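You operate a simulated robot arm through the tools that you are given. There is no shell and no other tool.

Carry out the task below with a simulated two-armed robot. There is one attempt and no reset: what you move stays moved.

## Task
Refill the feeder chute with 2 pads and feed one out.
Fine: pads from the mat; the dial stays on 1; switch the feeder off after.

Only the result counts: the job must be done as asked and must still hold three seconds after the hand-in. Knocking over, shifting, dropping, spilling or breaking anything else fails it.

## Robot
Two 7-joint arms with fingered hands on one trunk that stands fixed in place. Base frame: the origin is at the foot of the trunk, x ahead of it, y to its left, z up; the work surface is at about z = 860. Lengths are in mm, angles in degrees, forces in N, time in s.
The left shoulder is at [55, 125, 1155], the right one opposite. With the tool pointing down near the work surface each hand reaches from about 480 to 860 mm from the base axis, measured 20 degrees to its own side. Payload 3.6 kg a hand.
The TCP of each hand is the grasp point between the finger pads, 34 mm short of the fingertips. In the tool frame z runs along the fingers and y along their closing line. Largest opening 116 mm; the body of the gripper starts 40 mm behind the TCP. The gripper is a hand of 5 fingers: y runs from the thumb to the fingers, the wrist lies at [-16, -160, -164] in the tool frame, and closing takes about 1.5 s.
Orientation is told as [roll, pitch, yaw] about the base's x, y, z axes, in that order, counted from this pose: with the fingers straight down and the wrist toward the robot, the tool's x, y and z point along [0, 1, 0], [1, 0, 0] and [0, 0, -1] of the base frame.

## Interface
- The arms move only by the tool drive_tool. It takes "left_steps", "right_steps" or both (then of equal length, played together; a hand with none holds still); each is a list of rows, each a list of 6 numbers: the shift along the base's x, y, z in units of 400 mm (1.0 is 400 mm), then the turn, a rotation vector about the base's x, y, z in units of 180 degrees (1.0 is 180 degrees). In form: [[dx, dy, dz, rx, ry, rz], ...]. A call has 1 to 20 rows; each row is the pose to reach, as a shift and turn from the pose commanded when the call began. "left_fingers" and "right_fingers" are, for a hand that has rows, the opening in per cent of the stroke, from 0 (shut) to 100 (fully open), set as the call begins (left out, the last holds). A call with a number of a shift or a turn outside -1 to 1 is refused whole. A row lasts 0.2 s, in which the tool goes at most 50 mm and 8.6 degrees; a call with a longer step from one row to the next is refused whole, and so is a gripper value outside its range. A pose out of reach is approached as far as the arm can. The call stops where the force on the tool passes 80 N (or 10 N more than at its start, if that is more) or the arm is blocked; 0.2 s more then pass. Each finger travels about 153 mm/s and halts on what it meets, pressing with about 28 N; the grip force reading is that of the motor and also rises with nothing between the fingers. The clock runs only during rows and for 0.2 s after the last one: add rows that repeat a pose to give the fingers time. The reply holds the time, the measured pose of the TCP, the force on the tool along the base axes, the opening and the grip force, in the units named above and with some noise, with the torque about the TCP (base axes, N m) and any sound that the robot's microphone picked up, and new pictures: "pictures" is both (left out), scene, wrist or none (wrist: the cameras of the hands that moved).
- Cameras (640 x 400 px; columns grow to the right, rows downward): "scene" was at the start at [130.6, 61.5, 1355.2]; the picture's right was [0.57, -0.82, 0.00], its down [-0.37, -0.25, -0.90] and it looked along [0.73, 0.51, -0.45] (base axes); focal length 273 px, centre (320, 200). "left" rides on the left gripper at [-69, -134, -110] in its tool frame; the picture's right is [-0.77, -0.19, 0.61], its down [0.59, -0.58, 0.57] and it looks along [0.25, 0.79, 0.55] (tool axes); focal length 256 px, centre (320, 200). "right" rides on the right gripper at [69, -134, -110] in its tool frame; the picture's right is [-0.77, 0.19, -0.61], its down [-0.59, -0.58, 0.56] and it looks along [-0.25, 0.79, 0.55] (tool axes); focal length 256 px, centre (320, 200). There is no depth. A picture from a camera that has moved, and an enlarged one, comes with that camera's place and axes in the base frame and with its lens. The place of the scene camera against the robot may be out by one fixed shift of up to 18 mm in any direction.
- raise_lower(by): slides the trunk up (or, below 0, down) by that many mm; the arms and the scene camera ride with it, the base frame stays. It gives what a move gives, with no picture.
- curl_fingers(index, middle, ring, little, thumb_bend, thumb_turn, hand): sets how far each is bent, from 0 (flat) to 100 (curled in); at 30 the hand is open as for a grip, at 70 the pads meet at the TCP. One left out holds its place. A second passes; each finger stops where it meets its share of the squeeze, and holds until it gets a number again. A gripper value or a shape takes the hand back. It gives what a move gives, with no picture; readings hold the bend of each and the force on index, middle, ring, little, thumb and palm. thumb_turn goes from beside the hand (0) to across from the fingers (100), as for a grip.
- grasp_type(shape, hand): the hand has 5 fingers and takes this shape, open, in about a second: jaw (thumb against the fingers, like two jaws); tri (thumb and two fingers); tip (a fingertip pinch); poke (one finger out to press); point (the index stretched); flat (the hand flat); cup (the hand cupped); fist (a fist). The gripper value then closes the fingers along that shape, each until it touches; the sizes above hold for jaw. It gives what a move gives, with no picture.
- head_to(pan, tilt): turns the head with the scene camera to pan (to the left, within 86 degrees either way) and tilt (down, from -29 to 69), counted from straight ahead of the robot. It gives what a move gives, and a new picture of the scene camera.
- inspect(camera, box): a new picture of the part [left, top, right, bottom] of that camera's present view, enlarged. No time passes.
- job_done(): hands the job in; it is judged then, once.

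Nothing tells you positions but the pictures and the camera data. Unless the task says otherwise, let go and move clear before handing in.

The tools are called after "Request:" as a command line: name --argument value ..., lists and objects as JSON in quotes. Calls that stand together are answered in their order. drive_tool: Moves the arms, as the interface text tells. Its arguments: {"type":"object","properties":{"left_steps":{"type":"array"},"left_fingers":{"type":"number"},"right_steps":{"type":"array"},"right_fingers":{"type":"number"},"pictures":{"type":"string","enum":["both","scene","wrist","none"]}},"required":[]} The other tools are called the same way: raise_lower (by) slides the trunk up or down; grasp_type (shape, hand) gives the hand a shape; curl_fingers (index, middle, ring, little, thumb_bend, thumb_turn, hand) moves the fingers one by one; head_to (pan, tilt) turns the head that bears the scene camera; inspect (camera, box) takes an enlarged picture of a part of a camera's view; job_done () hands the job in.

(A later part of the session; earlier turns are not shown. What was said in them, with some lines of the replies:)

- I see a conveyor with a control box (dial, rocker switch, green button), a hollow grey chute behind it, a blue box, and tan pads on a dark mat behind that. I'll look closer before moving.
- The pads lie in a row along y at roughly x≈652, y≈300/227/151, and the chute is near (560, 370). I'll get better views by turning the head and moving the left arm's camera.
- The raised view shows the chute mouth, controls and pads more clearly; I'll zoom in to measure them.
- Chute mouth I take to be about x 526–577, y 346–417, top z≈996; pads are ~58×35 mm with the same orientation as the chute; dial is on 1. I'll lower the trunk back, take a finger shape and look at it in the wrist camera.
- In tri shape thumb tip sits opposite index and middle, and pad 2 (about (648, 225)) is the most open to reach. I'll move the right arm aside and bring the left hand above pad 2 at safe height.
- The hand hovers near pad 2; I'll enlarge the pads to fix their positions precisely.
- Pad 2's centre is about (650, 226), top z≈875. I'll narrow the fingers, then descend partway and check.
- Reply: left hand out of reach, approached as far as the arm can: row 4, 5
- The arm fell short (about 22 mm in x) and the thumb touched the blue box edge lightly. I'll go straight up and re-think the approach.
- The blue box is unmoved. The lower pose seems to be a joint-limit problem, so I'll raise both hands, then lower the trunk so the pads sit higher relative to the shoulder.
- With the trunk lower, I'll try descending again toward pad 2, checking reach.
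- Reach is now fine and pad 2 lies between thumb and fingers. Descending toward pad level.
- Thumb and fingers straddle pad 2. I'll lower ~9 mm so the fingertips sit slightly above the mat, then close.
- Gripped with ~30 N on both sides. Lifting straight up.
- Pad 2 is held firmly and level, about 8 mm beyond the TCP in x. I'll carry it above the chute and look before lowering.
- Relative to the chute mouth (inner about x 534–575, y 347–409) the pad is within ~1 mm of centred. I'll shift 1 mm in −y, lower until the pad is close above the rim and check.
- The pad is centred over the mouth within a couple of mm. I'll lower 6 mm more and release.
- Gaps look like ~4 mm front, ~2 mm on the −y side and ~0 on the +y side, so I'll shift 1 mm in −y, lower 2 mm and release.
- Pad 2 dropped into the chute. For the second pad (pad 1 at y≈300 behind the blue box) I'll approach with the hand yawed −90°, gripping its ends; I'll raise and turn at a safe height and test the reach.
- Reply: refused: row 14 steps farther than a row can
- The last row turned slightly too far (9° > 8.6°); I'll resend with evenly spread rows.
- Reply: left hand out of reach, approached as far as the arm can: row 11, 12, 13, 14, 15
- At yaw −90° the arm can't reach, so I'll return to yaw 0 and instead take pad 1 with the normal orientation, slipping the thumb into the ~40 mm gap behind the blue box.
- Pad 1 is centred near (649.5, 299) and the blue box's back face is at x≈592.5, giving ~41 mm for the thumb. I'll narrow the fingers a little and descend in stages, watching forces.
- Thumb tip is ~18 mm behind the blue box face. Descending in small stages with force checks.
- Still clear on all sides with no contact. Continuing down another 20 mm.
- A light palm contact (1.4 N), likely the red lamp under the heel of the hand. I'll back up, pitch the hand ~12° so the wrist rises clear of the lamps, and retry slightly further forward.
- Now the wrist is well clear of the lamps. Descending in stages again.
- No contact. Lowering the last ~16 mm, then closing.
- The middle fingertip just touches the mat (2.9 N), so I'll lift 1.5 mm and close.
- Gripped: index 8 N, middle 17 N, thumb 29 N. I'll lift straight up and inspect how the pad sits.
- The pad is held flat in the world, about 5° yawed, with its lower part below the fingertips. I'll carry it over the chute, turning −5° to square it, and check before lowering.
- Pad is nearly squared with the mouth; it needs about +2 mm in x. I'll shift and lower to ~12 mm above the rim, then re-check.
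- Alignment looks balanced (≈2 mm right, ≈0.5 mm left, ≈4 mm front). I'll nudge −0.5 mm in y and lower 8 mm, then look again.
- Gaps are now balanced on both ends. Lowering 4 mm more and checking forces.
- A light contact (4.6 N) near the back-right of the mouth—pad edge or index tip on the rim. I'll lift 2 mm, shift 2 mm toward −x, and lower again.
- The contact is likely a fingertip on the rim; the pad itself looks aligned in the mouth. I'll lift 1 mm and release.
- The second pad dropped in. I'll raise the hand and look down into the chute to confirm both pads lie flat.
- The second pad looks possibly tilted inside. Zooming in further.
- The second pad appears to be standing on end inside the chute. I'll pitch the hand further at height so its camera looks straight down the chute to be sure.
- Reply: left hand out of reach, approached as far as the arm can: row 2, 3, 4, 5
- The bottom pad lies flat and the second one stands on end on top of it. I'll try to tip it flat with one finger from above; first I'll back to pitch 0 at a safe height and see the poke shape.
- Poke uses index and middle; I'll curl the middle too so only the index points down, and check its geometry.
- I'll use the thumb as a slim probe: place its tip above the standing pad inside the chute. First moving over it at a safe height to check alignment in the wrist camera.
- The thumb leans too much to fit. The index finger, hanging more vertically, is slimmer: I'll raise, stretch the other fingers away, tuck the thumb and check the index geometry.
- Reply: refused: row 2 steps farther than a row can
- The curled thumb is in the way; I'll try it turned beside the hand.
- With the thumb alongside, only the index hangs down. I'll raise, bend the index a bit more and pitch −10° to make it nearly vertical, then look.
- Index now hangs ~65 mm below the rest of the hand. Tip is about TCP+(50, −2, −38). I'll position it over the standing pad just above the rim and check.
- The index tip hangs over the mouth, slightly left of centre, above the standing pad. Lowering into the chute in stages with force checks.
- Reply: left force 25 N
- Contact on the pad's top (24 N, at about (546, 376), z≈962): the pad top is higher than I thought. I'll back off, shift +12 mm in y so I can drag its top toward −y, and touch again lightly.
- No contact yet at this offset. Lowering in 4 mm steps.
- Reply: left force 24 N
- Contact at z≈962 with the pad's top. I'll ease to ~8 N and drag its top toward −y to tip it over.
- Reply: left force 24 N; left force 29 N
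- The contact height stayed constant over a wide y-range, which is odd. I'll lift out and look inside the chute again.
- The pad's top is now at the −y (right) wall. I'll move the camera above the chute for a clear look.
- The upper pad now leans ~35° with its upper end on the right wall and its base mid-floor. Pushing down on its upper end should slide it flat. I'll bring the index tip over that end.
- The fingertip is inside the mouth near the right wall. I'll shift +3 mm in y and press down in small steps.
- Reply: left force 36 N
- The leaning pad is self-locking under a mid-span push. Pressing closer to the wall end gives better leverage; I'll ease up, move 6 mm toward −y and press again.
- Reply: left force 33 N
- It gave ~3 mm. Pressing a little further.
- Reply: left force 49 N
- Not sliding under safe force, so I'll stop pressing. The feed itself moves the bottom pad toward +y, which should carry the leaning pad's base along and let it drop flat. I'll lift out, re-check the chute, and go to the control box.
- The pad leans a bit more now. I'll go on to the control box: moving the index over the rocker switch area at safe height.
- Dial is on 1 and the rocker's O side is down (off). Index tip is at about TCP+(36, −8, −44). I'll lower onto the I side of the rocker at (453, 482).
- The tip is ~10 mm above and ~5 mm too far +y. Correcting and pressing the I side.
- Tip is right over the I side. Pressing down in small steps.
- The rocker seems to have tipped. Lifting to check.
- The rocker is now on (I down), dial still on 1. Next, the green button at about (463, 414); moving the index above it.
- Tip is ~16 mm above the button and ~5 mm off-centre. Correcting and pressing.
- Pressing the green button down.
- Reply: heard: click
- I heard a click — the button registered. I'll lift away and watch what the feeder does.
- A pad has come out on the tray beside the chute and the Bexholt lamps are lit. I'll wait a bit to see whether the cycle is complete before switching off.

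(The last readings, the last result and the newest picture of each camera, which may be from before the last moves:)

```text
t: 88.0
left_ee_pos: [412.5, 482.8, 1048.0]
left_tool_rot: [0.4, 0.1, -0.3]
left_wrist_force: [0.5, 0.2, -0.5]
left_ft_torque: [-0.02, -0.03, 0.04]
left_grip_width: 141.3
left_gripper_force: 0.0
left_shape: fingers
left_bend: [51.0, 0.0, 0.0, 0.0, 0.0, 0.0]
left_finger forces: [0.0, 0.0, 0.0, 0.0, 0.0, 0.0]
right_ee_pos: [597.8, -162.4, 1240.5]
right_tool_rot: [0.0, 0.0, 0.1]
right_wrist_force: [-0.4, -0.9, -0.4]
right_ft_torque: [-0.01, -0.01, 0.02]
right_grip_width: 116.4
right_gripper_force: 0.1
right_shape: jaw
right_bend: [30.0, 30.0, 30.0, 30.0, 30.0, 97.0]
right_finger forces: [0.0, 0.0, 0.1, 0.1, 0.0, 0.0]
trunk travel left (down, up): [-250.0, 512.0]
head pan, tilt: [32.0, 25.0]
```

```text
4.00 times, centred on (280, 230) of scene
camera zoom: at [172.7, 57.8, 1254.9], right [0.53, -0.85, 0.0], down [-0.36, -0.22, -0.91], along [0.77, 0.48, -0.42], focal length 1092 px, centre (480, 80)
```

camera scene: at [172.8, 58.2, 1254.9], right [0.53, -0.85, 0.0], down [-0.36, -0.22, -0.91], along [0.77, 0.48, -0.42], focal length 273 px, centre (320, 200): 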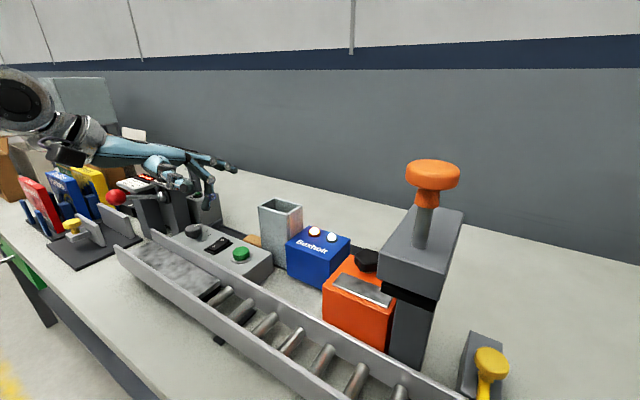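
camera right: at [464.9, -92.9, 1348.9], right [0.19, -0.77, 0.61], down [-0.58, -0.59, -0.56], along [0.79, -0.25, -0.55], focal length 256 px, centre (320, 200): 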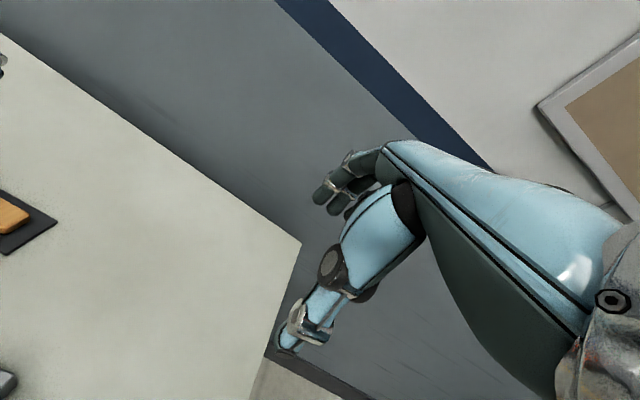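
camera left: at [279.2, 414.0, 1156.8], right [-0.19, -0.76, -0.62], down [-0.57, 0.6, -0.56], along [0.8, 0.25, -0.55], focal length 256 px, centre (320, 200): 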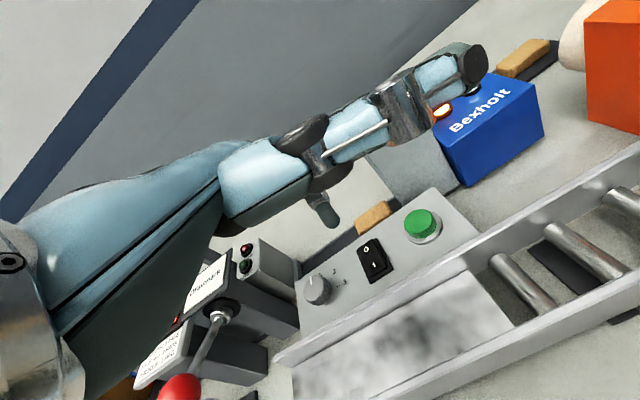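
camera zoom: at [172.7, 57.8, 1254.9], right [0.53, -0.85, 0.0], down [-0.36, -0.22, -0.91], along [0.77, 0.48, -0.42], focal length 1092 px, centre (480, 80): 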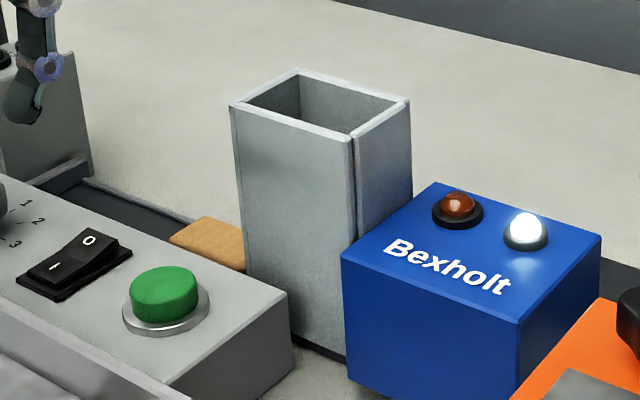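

The feed finished (red lamp off, one pad on the tray, white power lamp on). Now I'll press the O side of the rocker at about (477, 479).

Request:
drive_tool --left_steps '[[0.069, 0.01, -0.06, 0, 0, 0], [0.069, 0.01, -0.13, 0, 0, 0], [0.069, 0.01, -0.17, 0, 0, 0], [0.069, 0.01, -0.17, 0, 0, 0]]' --pictures "none"

Request:
inspect --camera "scene" --box '[170, 190, 270, 275]'

Request:
inspect --camera "left" --box '[240, 160, 400, 280]'

```text
t: 89.0
left_ee_pos: [440.3, 485.2, 981.6]
left_tool_rot: [0.4, 0.1, -0.3]
left_wrist_force: [-0.2, -0.1, -0.2]
left_ft_torque: [-0.02, 0.02, 0.06]
left_grip_width: 141.3
left_gripper_force: 0.1
left_shape: fingers
left_bend: [51.0, 0.0, 0.0, 0.0, 0.0, 0.0]
left_finger forces: [0.0, 0.1, 0.1, 0.0, 0.0, 0.0]
right_ee_pos: [597.2, -162.4, 1240.8]
right_tool_rot: [0.0, 0.0, 0.1]
right_wrist_force: [-0.1, -0.1, 0.4]
right_ft_torque: [-0.02, -0.01, -0.01]
right_grip_width: 115.7
right_gripper_force: 0.1
right_shape: jaw
right_bend: [30.0, 30.0, 30.0, 30.0, 30.0, 97.0]
right_finger forces: [0.1, 0.0, 0.1, 0.0, 0.1, 0.0]
trunk travel left (down, up): [-250.0, 512.0]
head pan, tilt: [32.0, 25.0]
```

```text
4.71 times, centred on (220, 232) of scene
camera zoom: at [172.5, 57.7, 1255.0], right [0.53, -0.85, 0.0], down [-0.36, -0.22, -0.91], along [0.77, 0.48, -0.42], focal length 1285 px, centre (791, 47)
```

zoom: 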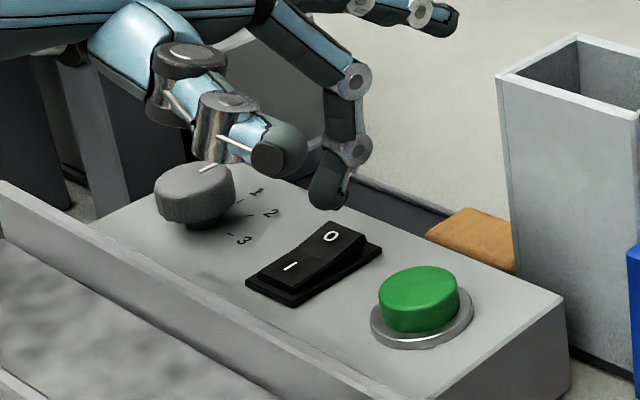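

```text
3.33 times, centred on (320, 220) of left
camera zoom: at [306.3, 416.7, 1089.6], right [-0.19, -0.76, -0.62], down [-0.57, 0.6, -0.56], along [0.8, 0.25, -0.55], focal length 853 px, centre (320, 133)
```

zoom: 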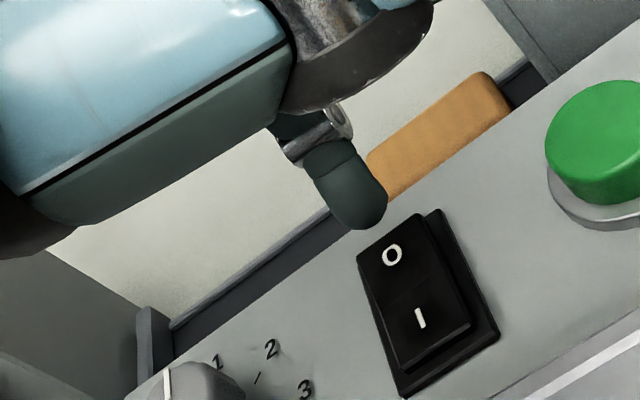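

Aligned exactly over the O mark. Pressing down.

Request:
drive_tool --left_steps '[[0.002, 0, -0.02, 0, 0, 0], [0.002, 0, -0.035, 0, 0, 0], [0.002, 0, -0.048, 0, 0, 0], [0.002, 0, -0.048, 0, 0, 0]]' --pictures "none"

Request:
inspect --camera "scene" --box '[170, 190, 270, 275]'

```text
t: 90.0
left_ee_pos: [441.9, 488.0, 961.2]
left_tool_rot: [0.5, 0.1, -0.3]
left_wrist_force: [0.8, 0.0, 0.7]
left_ft_torque: [-0.03, 0.01, -0.04]
left_grip_width: 141.0
left_gripper_force: 0.8
left_shape: fingers
left_bend: [51.0, 0.0, 0.0, 0.0, 0.0, 0.0]
left_finger forces: [0.7, 0.0, 0.0, 0.0, 0.0, 0.0]
right_ee_pos: [598.3, -162.2, 1240.0]
right_tool_rot: [0.0, 0.0, 0.1]
right_wrist_force: [-0.3, -0.3, 0.6]
right_ft_torque: [0.03, -0.03, -0.01]
right_grip_width: 116.0
right_gripper_force: 0.2
right_shape: jaw
right_bend: [30.0, 30.0, 30.0, 30.0, 30.0, 97.0]
right_finger forces: [0.0, 0.0, 0.0, 0.0, 0.0, 0.1]
trunk travel left (down, up): [-250.0, 512.0]
head pan, tilt: [32.0, 25.0]
```

```text
4.71 times, centred on (220, 232) of scene
camera zoom: at [172.6, 57.8, 1254.9], right [0.53, -0.85, 0.0], down [-0.36, -0.22, -0.91], along [0.77, 0.48, -0.42], focal length 1285 px, centre (791, 47)
```

zoom: 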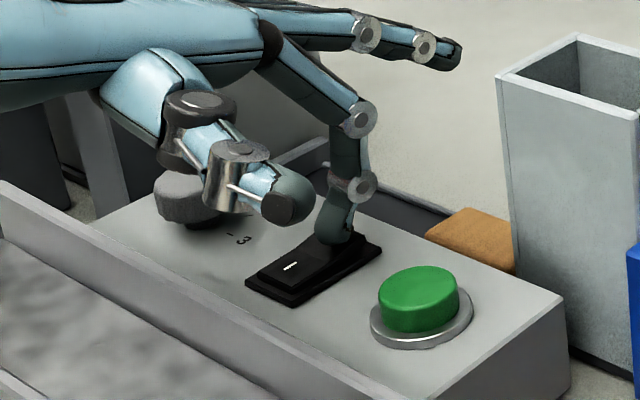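

Contact is starting; pressing 5 mm more, then lifting to verify.

Request:
drive_tool --left_steps '[[0, 0, -0.007, 0, 0, 0], [0, 0, -0.013, 0, 0, 0], [0, 0, -0.013, 0, 0, 0]]' --pictures "none"

Request:
drive_tool --left_steps '[[0, 0, 0.05, 0, 0, 0], [0, 0, 0.15, 0, 0, 0], [0, 0.02, 0.25, 0, 0, 0], [0, 0.02, 0.25, 0, 0, 0]]' --pictures "scene"

Request:
inspect --camera "scene" --box '[180, 180, 340, 280]'

Request:
inspect --camera "left" --box '[280, 180, 480, 330]'

```text
t: 90.8
left_ee_pos: [442.3, 486.7, 956.9]
left_tool_rot: [0.5, -0.2, -0.2]
left_wrist_force: [0.0, 0.4, 11.3]
left_ft_torque: [-0.15, -0.4, 0.02]
left_grip_width: 141.2
left_gripper_force: 5.1
left_shape: fingers
left_bend: [51.0, 0.0, 0.0, 0.0, 0.0, 0.0]
left_finger forces: [10.6, 0.0, 0.0, 0.1, 0.1, 0.1]
right_ee_pos: [596.9, -163.0, 1240.2]
right_tool_rot: [0.0, -0.1, 0.1]
right_wrist_force: [0.5, -0.3, -0.1]
right_ft_torque: [0.01, 0.01, 0.01]
right_grip_width: 115.9
right_gripper_force: 0.1
right_shape: jaw
right_bend: [30.0, 30.0, 30.0, 30.0, 30.0, 97.0]
right_finger forces: [0.0, 0.0, 0.1, 0.0, 0.0, 0.0]
trunk travel left (down, up): [-250.0, 512.0]
head pan, tilt: [32.0, 25.0]
```

```text
t: 91.8
left_ee_pos: [441.2, 493.3, 1056.6]
left_tool_rot: [0.4, 0.2, -0.2]
left_wrist_force: [0.0, -0.1, -0.8]
left_ft_torque: [-0.04, 0.01, 0.01]
left_grip_width: 141.2
left_gripper_force: 0.0
left_shape: fingers
left_bend: [51.0, 0.0, 0.0, 0.0, 0.0, 0.0]
left_finger forces: [0.0, 0.0, 0.0, 0.0, 0.0, 0.1]
right_ee_pos: [598.8, -162.0, 1240.8]
right_tool_rot: [0.0, -0.1, 0.2]
right_wrist_force: [0.5, -0.2, -0.7]
right_ft_torque: [0.02, 0.02, -0.01]
right_grip_width: 115.7
right_gripper_force: 0.0
right_shape: jaw
right_bend: [30.0, 30.0, 30.0, 30.0, 30.0, 97.0]
right_finger forces: [0.0, 0.0, 0.0, 0.0, 0.0, 0.1]
trunk travel left (down, up): [-250.0, 512.0]
head pan, tilt: [32.0, 25.0]
camera scene: at [172.8, 57.9, 1254.9], right [0.53, -0.85, 0.0], down [-0.36, -0.22, -0.91], along [0.77, 0.48, -0.42], focal length 273 px, centre (320, 200)
```

scene: 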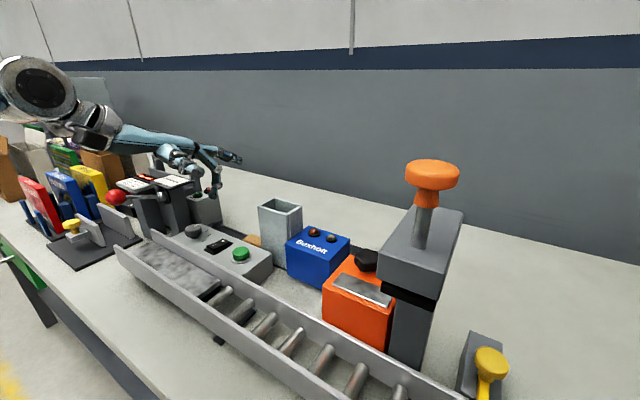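

```text
4.00 times, centred on (260, 230) of scene
camera zoom: at [172.8, 57.9, 1254.9], right [0.53, -0.85, 0.0], down [-0.36, -0.22, -0.91], along [0.77, 0.48, -0.42], focal length 1092 px, centre (560, 80)
```

zoom: 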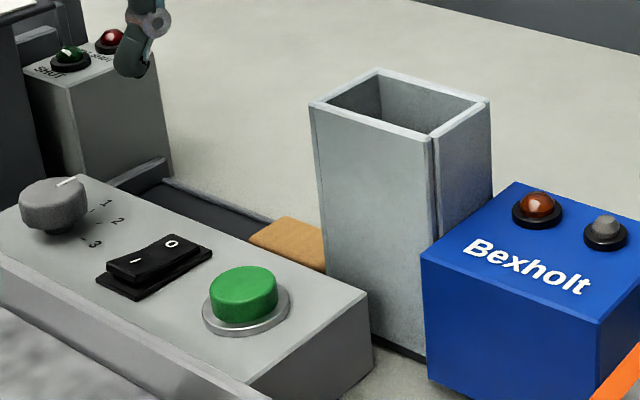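

```text
2.67 times, centred on (380, 255) of left
camera zoom: at [306.9, 425.4, 1167.0], right [-0.19, -0.76, -0.62], down [-0.57, 0.6, -0.56], along [0.8, 0.25, -0.55], focal length 683 px, centre (160, 53)
```

zoom: 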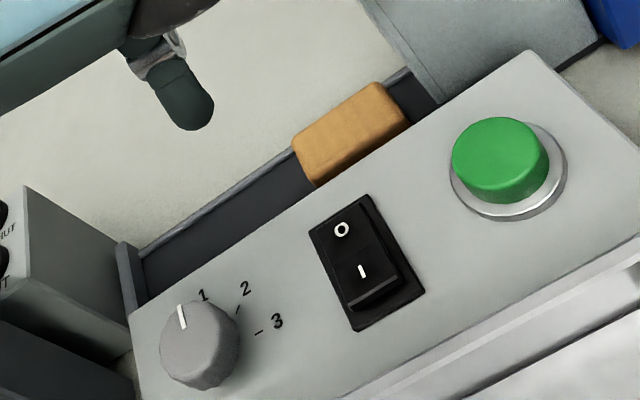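

Feeder is off (lamps dark, O side down), dial on 1, one pad fully out on the tray. I'll look into the chute to confirm the other pad remains there.

Request:
drive_tool --left_steps '[[0, 0, 0.1, 0, 0, 0], [0.04, -0.02, 0.2, 0, 0.01, 0], [0.14, -0.05, 0.24, 0, 0.03, 0], [0.24, -0.08, 0.26, 0, 0.05, 0], [0.34, -0.11, 0.26, 0, 0.067, 0], [0.44, -0.14, 0.26, 0, 0.067, 0], [0.48, -0.15, 0.26, 0, 0.067, 0], [0.48, -0.15, 0.26, 0, 0.067, 0]]' --pictures "wrist"

Request:
inspect --camera "left" --box '[380, 250, 540, 370]'

```text
t: 93.7
left_ee_pos: [635.8, 436.4, 1159.9]
left_tool_rot: [0.4, 12.4, -0.3]
left_wrist_force: [-0.6, -0.4, 0.1]
left_ft_torque: [0.02, -0.01, 0.01]
left_grip_width: 141.3
left_gripper_force: 0.0
left_shape: fingers
left_bend: [51.0, 0.0, 0.0, 0.0, 0.0, 0.0]
left_finger forces: [0.0, 0.0, 0.0, 0.0, 0.0, 0.1]
right_ee_pos: [601.6, -161.4, 1239.2]
right_tool_rot: [0.0, 0.2, 0.1]
right_wrist_force: [-0.3, 1.4, -0.4]
right_ft_torque: [-0.02, -0.02, 0.03]
right_grip_width: 115.9
right_gripper_force: 0.0
right_shape: jaw
right_bend: [30.0, 30.0, 30.0, 30.0, 30.0, 97.0]
right_finger forces: [0.0, 0.0, 0.1, 0.0, 0.0, 0.1]
trunk travel left (down, up): [-250.0, 512.0]
head pan, tilt: [32.0, 25.0]
camera left: at [528.3, 367.1, 1294.1], right [-0.32, -0.76, -0.56], down [-0.68, 0.6, -0.43], along [0.66, 0.25, -0.71], focal length 256 px, centre (320, 200)
```

left: 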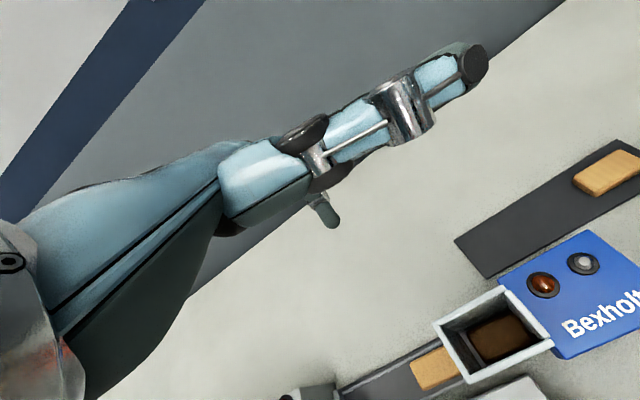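

```text
3.33 times, centred on (460, 310) of left
camera zoom: at [528.3, 367.1, 1294.1], right [-0.32, -0.76, -0.56], down [-0.68, 0.6, -0.43], along [0.66, 0.25, -0.71], focal length 853 px, centre (-147, -167)
```

zoom: 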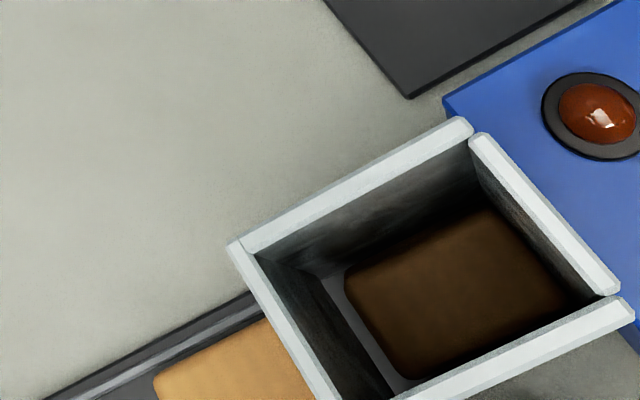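

The remaining pad now lies flat in the chute and one pad is on the tray. I'll move the hand clear and take a last look at the scene.

Request:
drive_tool --left_steps '[[-0.05, 0, 0.05, 0, -0.02, 0], [-0.15, 0.02, 0.1, 0, -0.04, 0], [-0.26, 0.04, 0.12, 0, -0.067, 0], [-0.37, 0.04, 0.12, 0, -0.067, 0], [-0.48, 0.04, 0.12, 0, -0.067, 0], [-0.58, 0.04, 0.12, 0, -0.067, 0], [-0.58, 0.04, 0.12, 0, -0.067, 0]]' --pictures "scene"

Request:
inspect --camera "scene" --box '[160, 160, 400, 310]'

```text
t: 95.2
left_ee_pos: [402.3, 452.2, 1208.5]
left_tool_rot: [0.5, 0.0, -0.3]
left_wrist_force: [-0.5, 0.2, 0.0]
left_ft_torque: [0.04, 0.03, 0.02]
left_grip_width: 141.3
left_gripper_force: 0.0
left_shape: fingers
left_bend: [51.0, 0.0, 0.0, 0.0, 0.0, 0.0]
left_finger forces: [0.0, 0.1, 0.0, 0.1, 0.0, 0.0]
right_ee_pos: [599.8, -161.9, 1238.6]
right_tool_rot: [0.0, 0.2, -0.1]
right_wrist_force: [0.2, 0.4, -0.5]
right_ft_torque: [0.0, 0.02, 0.03]
right_grip_width: 115.9
right_gripper_force: 0.0
right_shape: jaw
right_bend: [30.0, 30.0, 30.0, 30.0, 30.0, 97.0]
right_finger forces: [0.0, 0.0, 0.1, 0.0, 0.0, 0.0]
trunk travel left (down, up): [-250.0, 512.0]
head pan, tilt: [32.0, 25.0]
camera scene: at [174.1, 57.4, 1254.7], right [0.53, -0.85, 0.0], down [-0.36, -0.22, -0.91], along [0.77, 0.48, -0.42], focal length 273 px, centre (320, 200)
```

scene: 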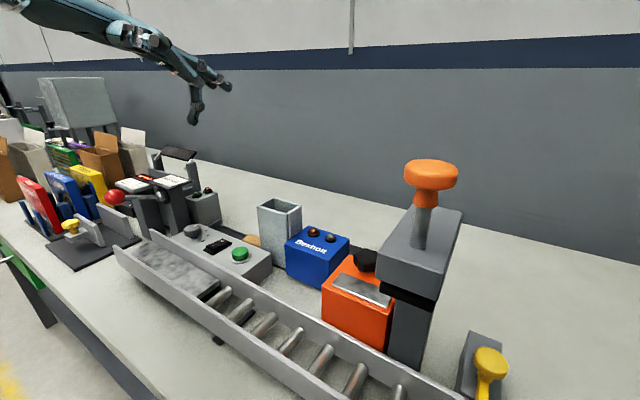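

```text
2.67 times, centred on (280, 235) of scene
camera zoom: at [174.1, 57.4, 1254.7], right [0.53, -0.85, 0.0], down [-0.36, -0.22, -0.91], along [0.77, 0.48, -0.42], focal length 728 px, centre (427, 107)
```

zoom: 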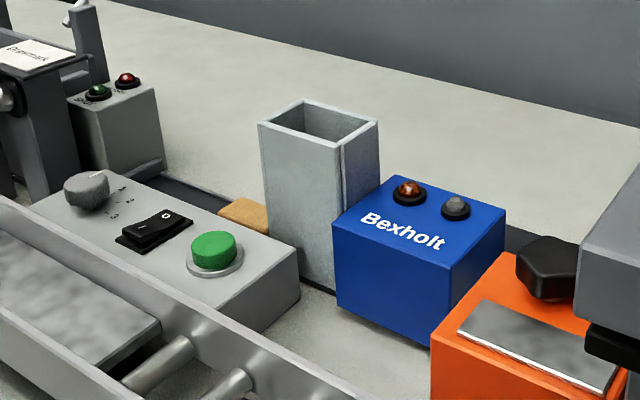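

Everything is in place: one pad fed out on the tray, one pad flat in the chute, dial on 1, feeder off, and nothing else disturbed. Handing in.

Request:
job_done

```text
The job is handed in.
```

The job is done and handed in. I loaded two pads from the mat into the feeder chute and fed one out onto the tray. The other pad lies flat in the chute, as seen from above with the wrist camera.

- **Dial:** it stayed on 1 throughout.
- **Feeder:** I switched it off after the feed. The O side of the rocker is down and both lamps on the blue box are dark.
- **Second pad:** it first landed on end in the chute. I tipped it over with a finger, pressing with up to about 48 N, and the feed then settled it flat.
- **Contact with other things:** while reaching for the pads, the hand lightly touched the blue box (about 4 N), and probably its red lamp (about 1 N). Neither looked moved afterwards.

Both hands are clear of the workspace. One pad remains on the mat.
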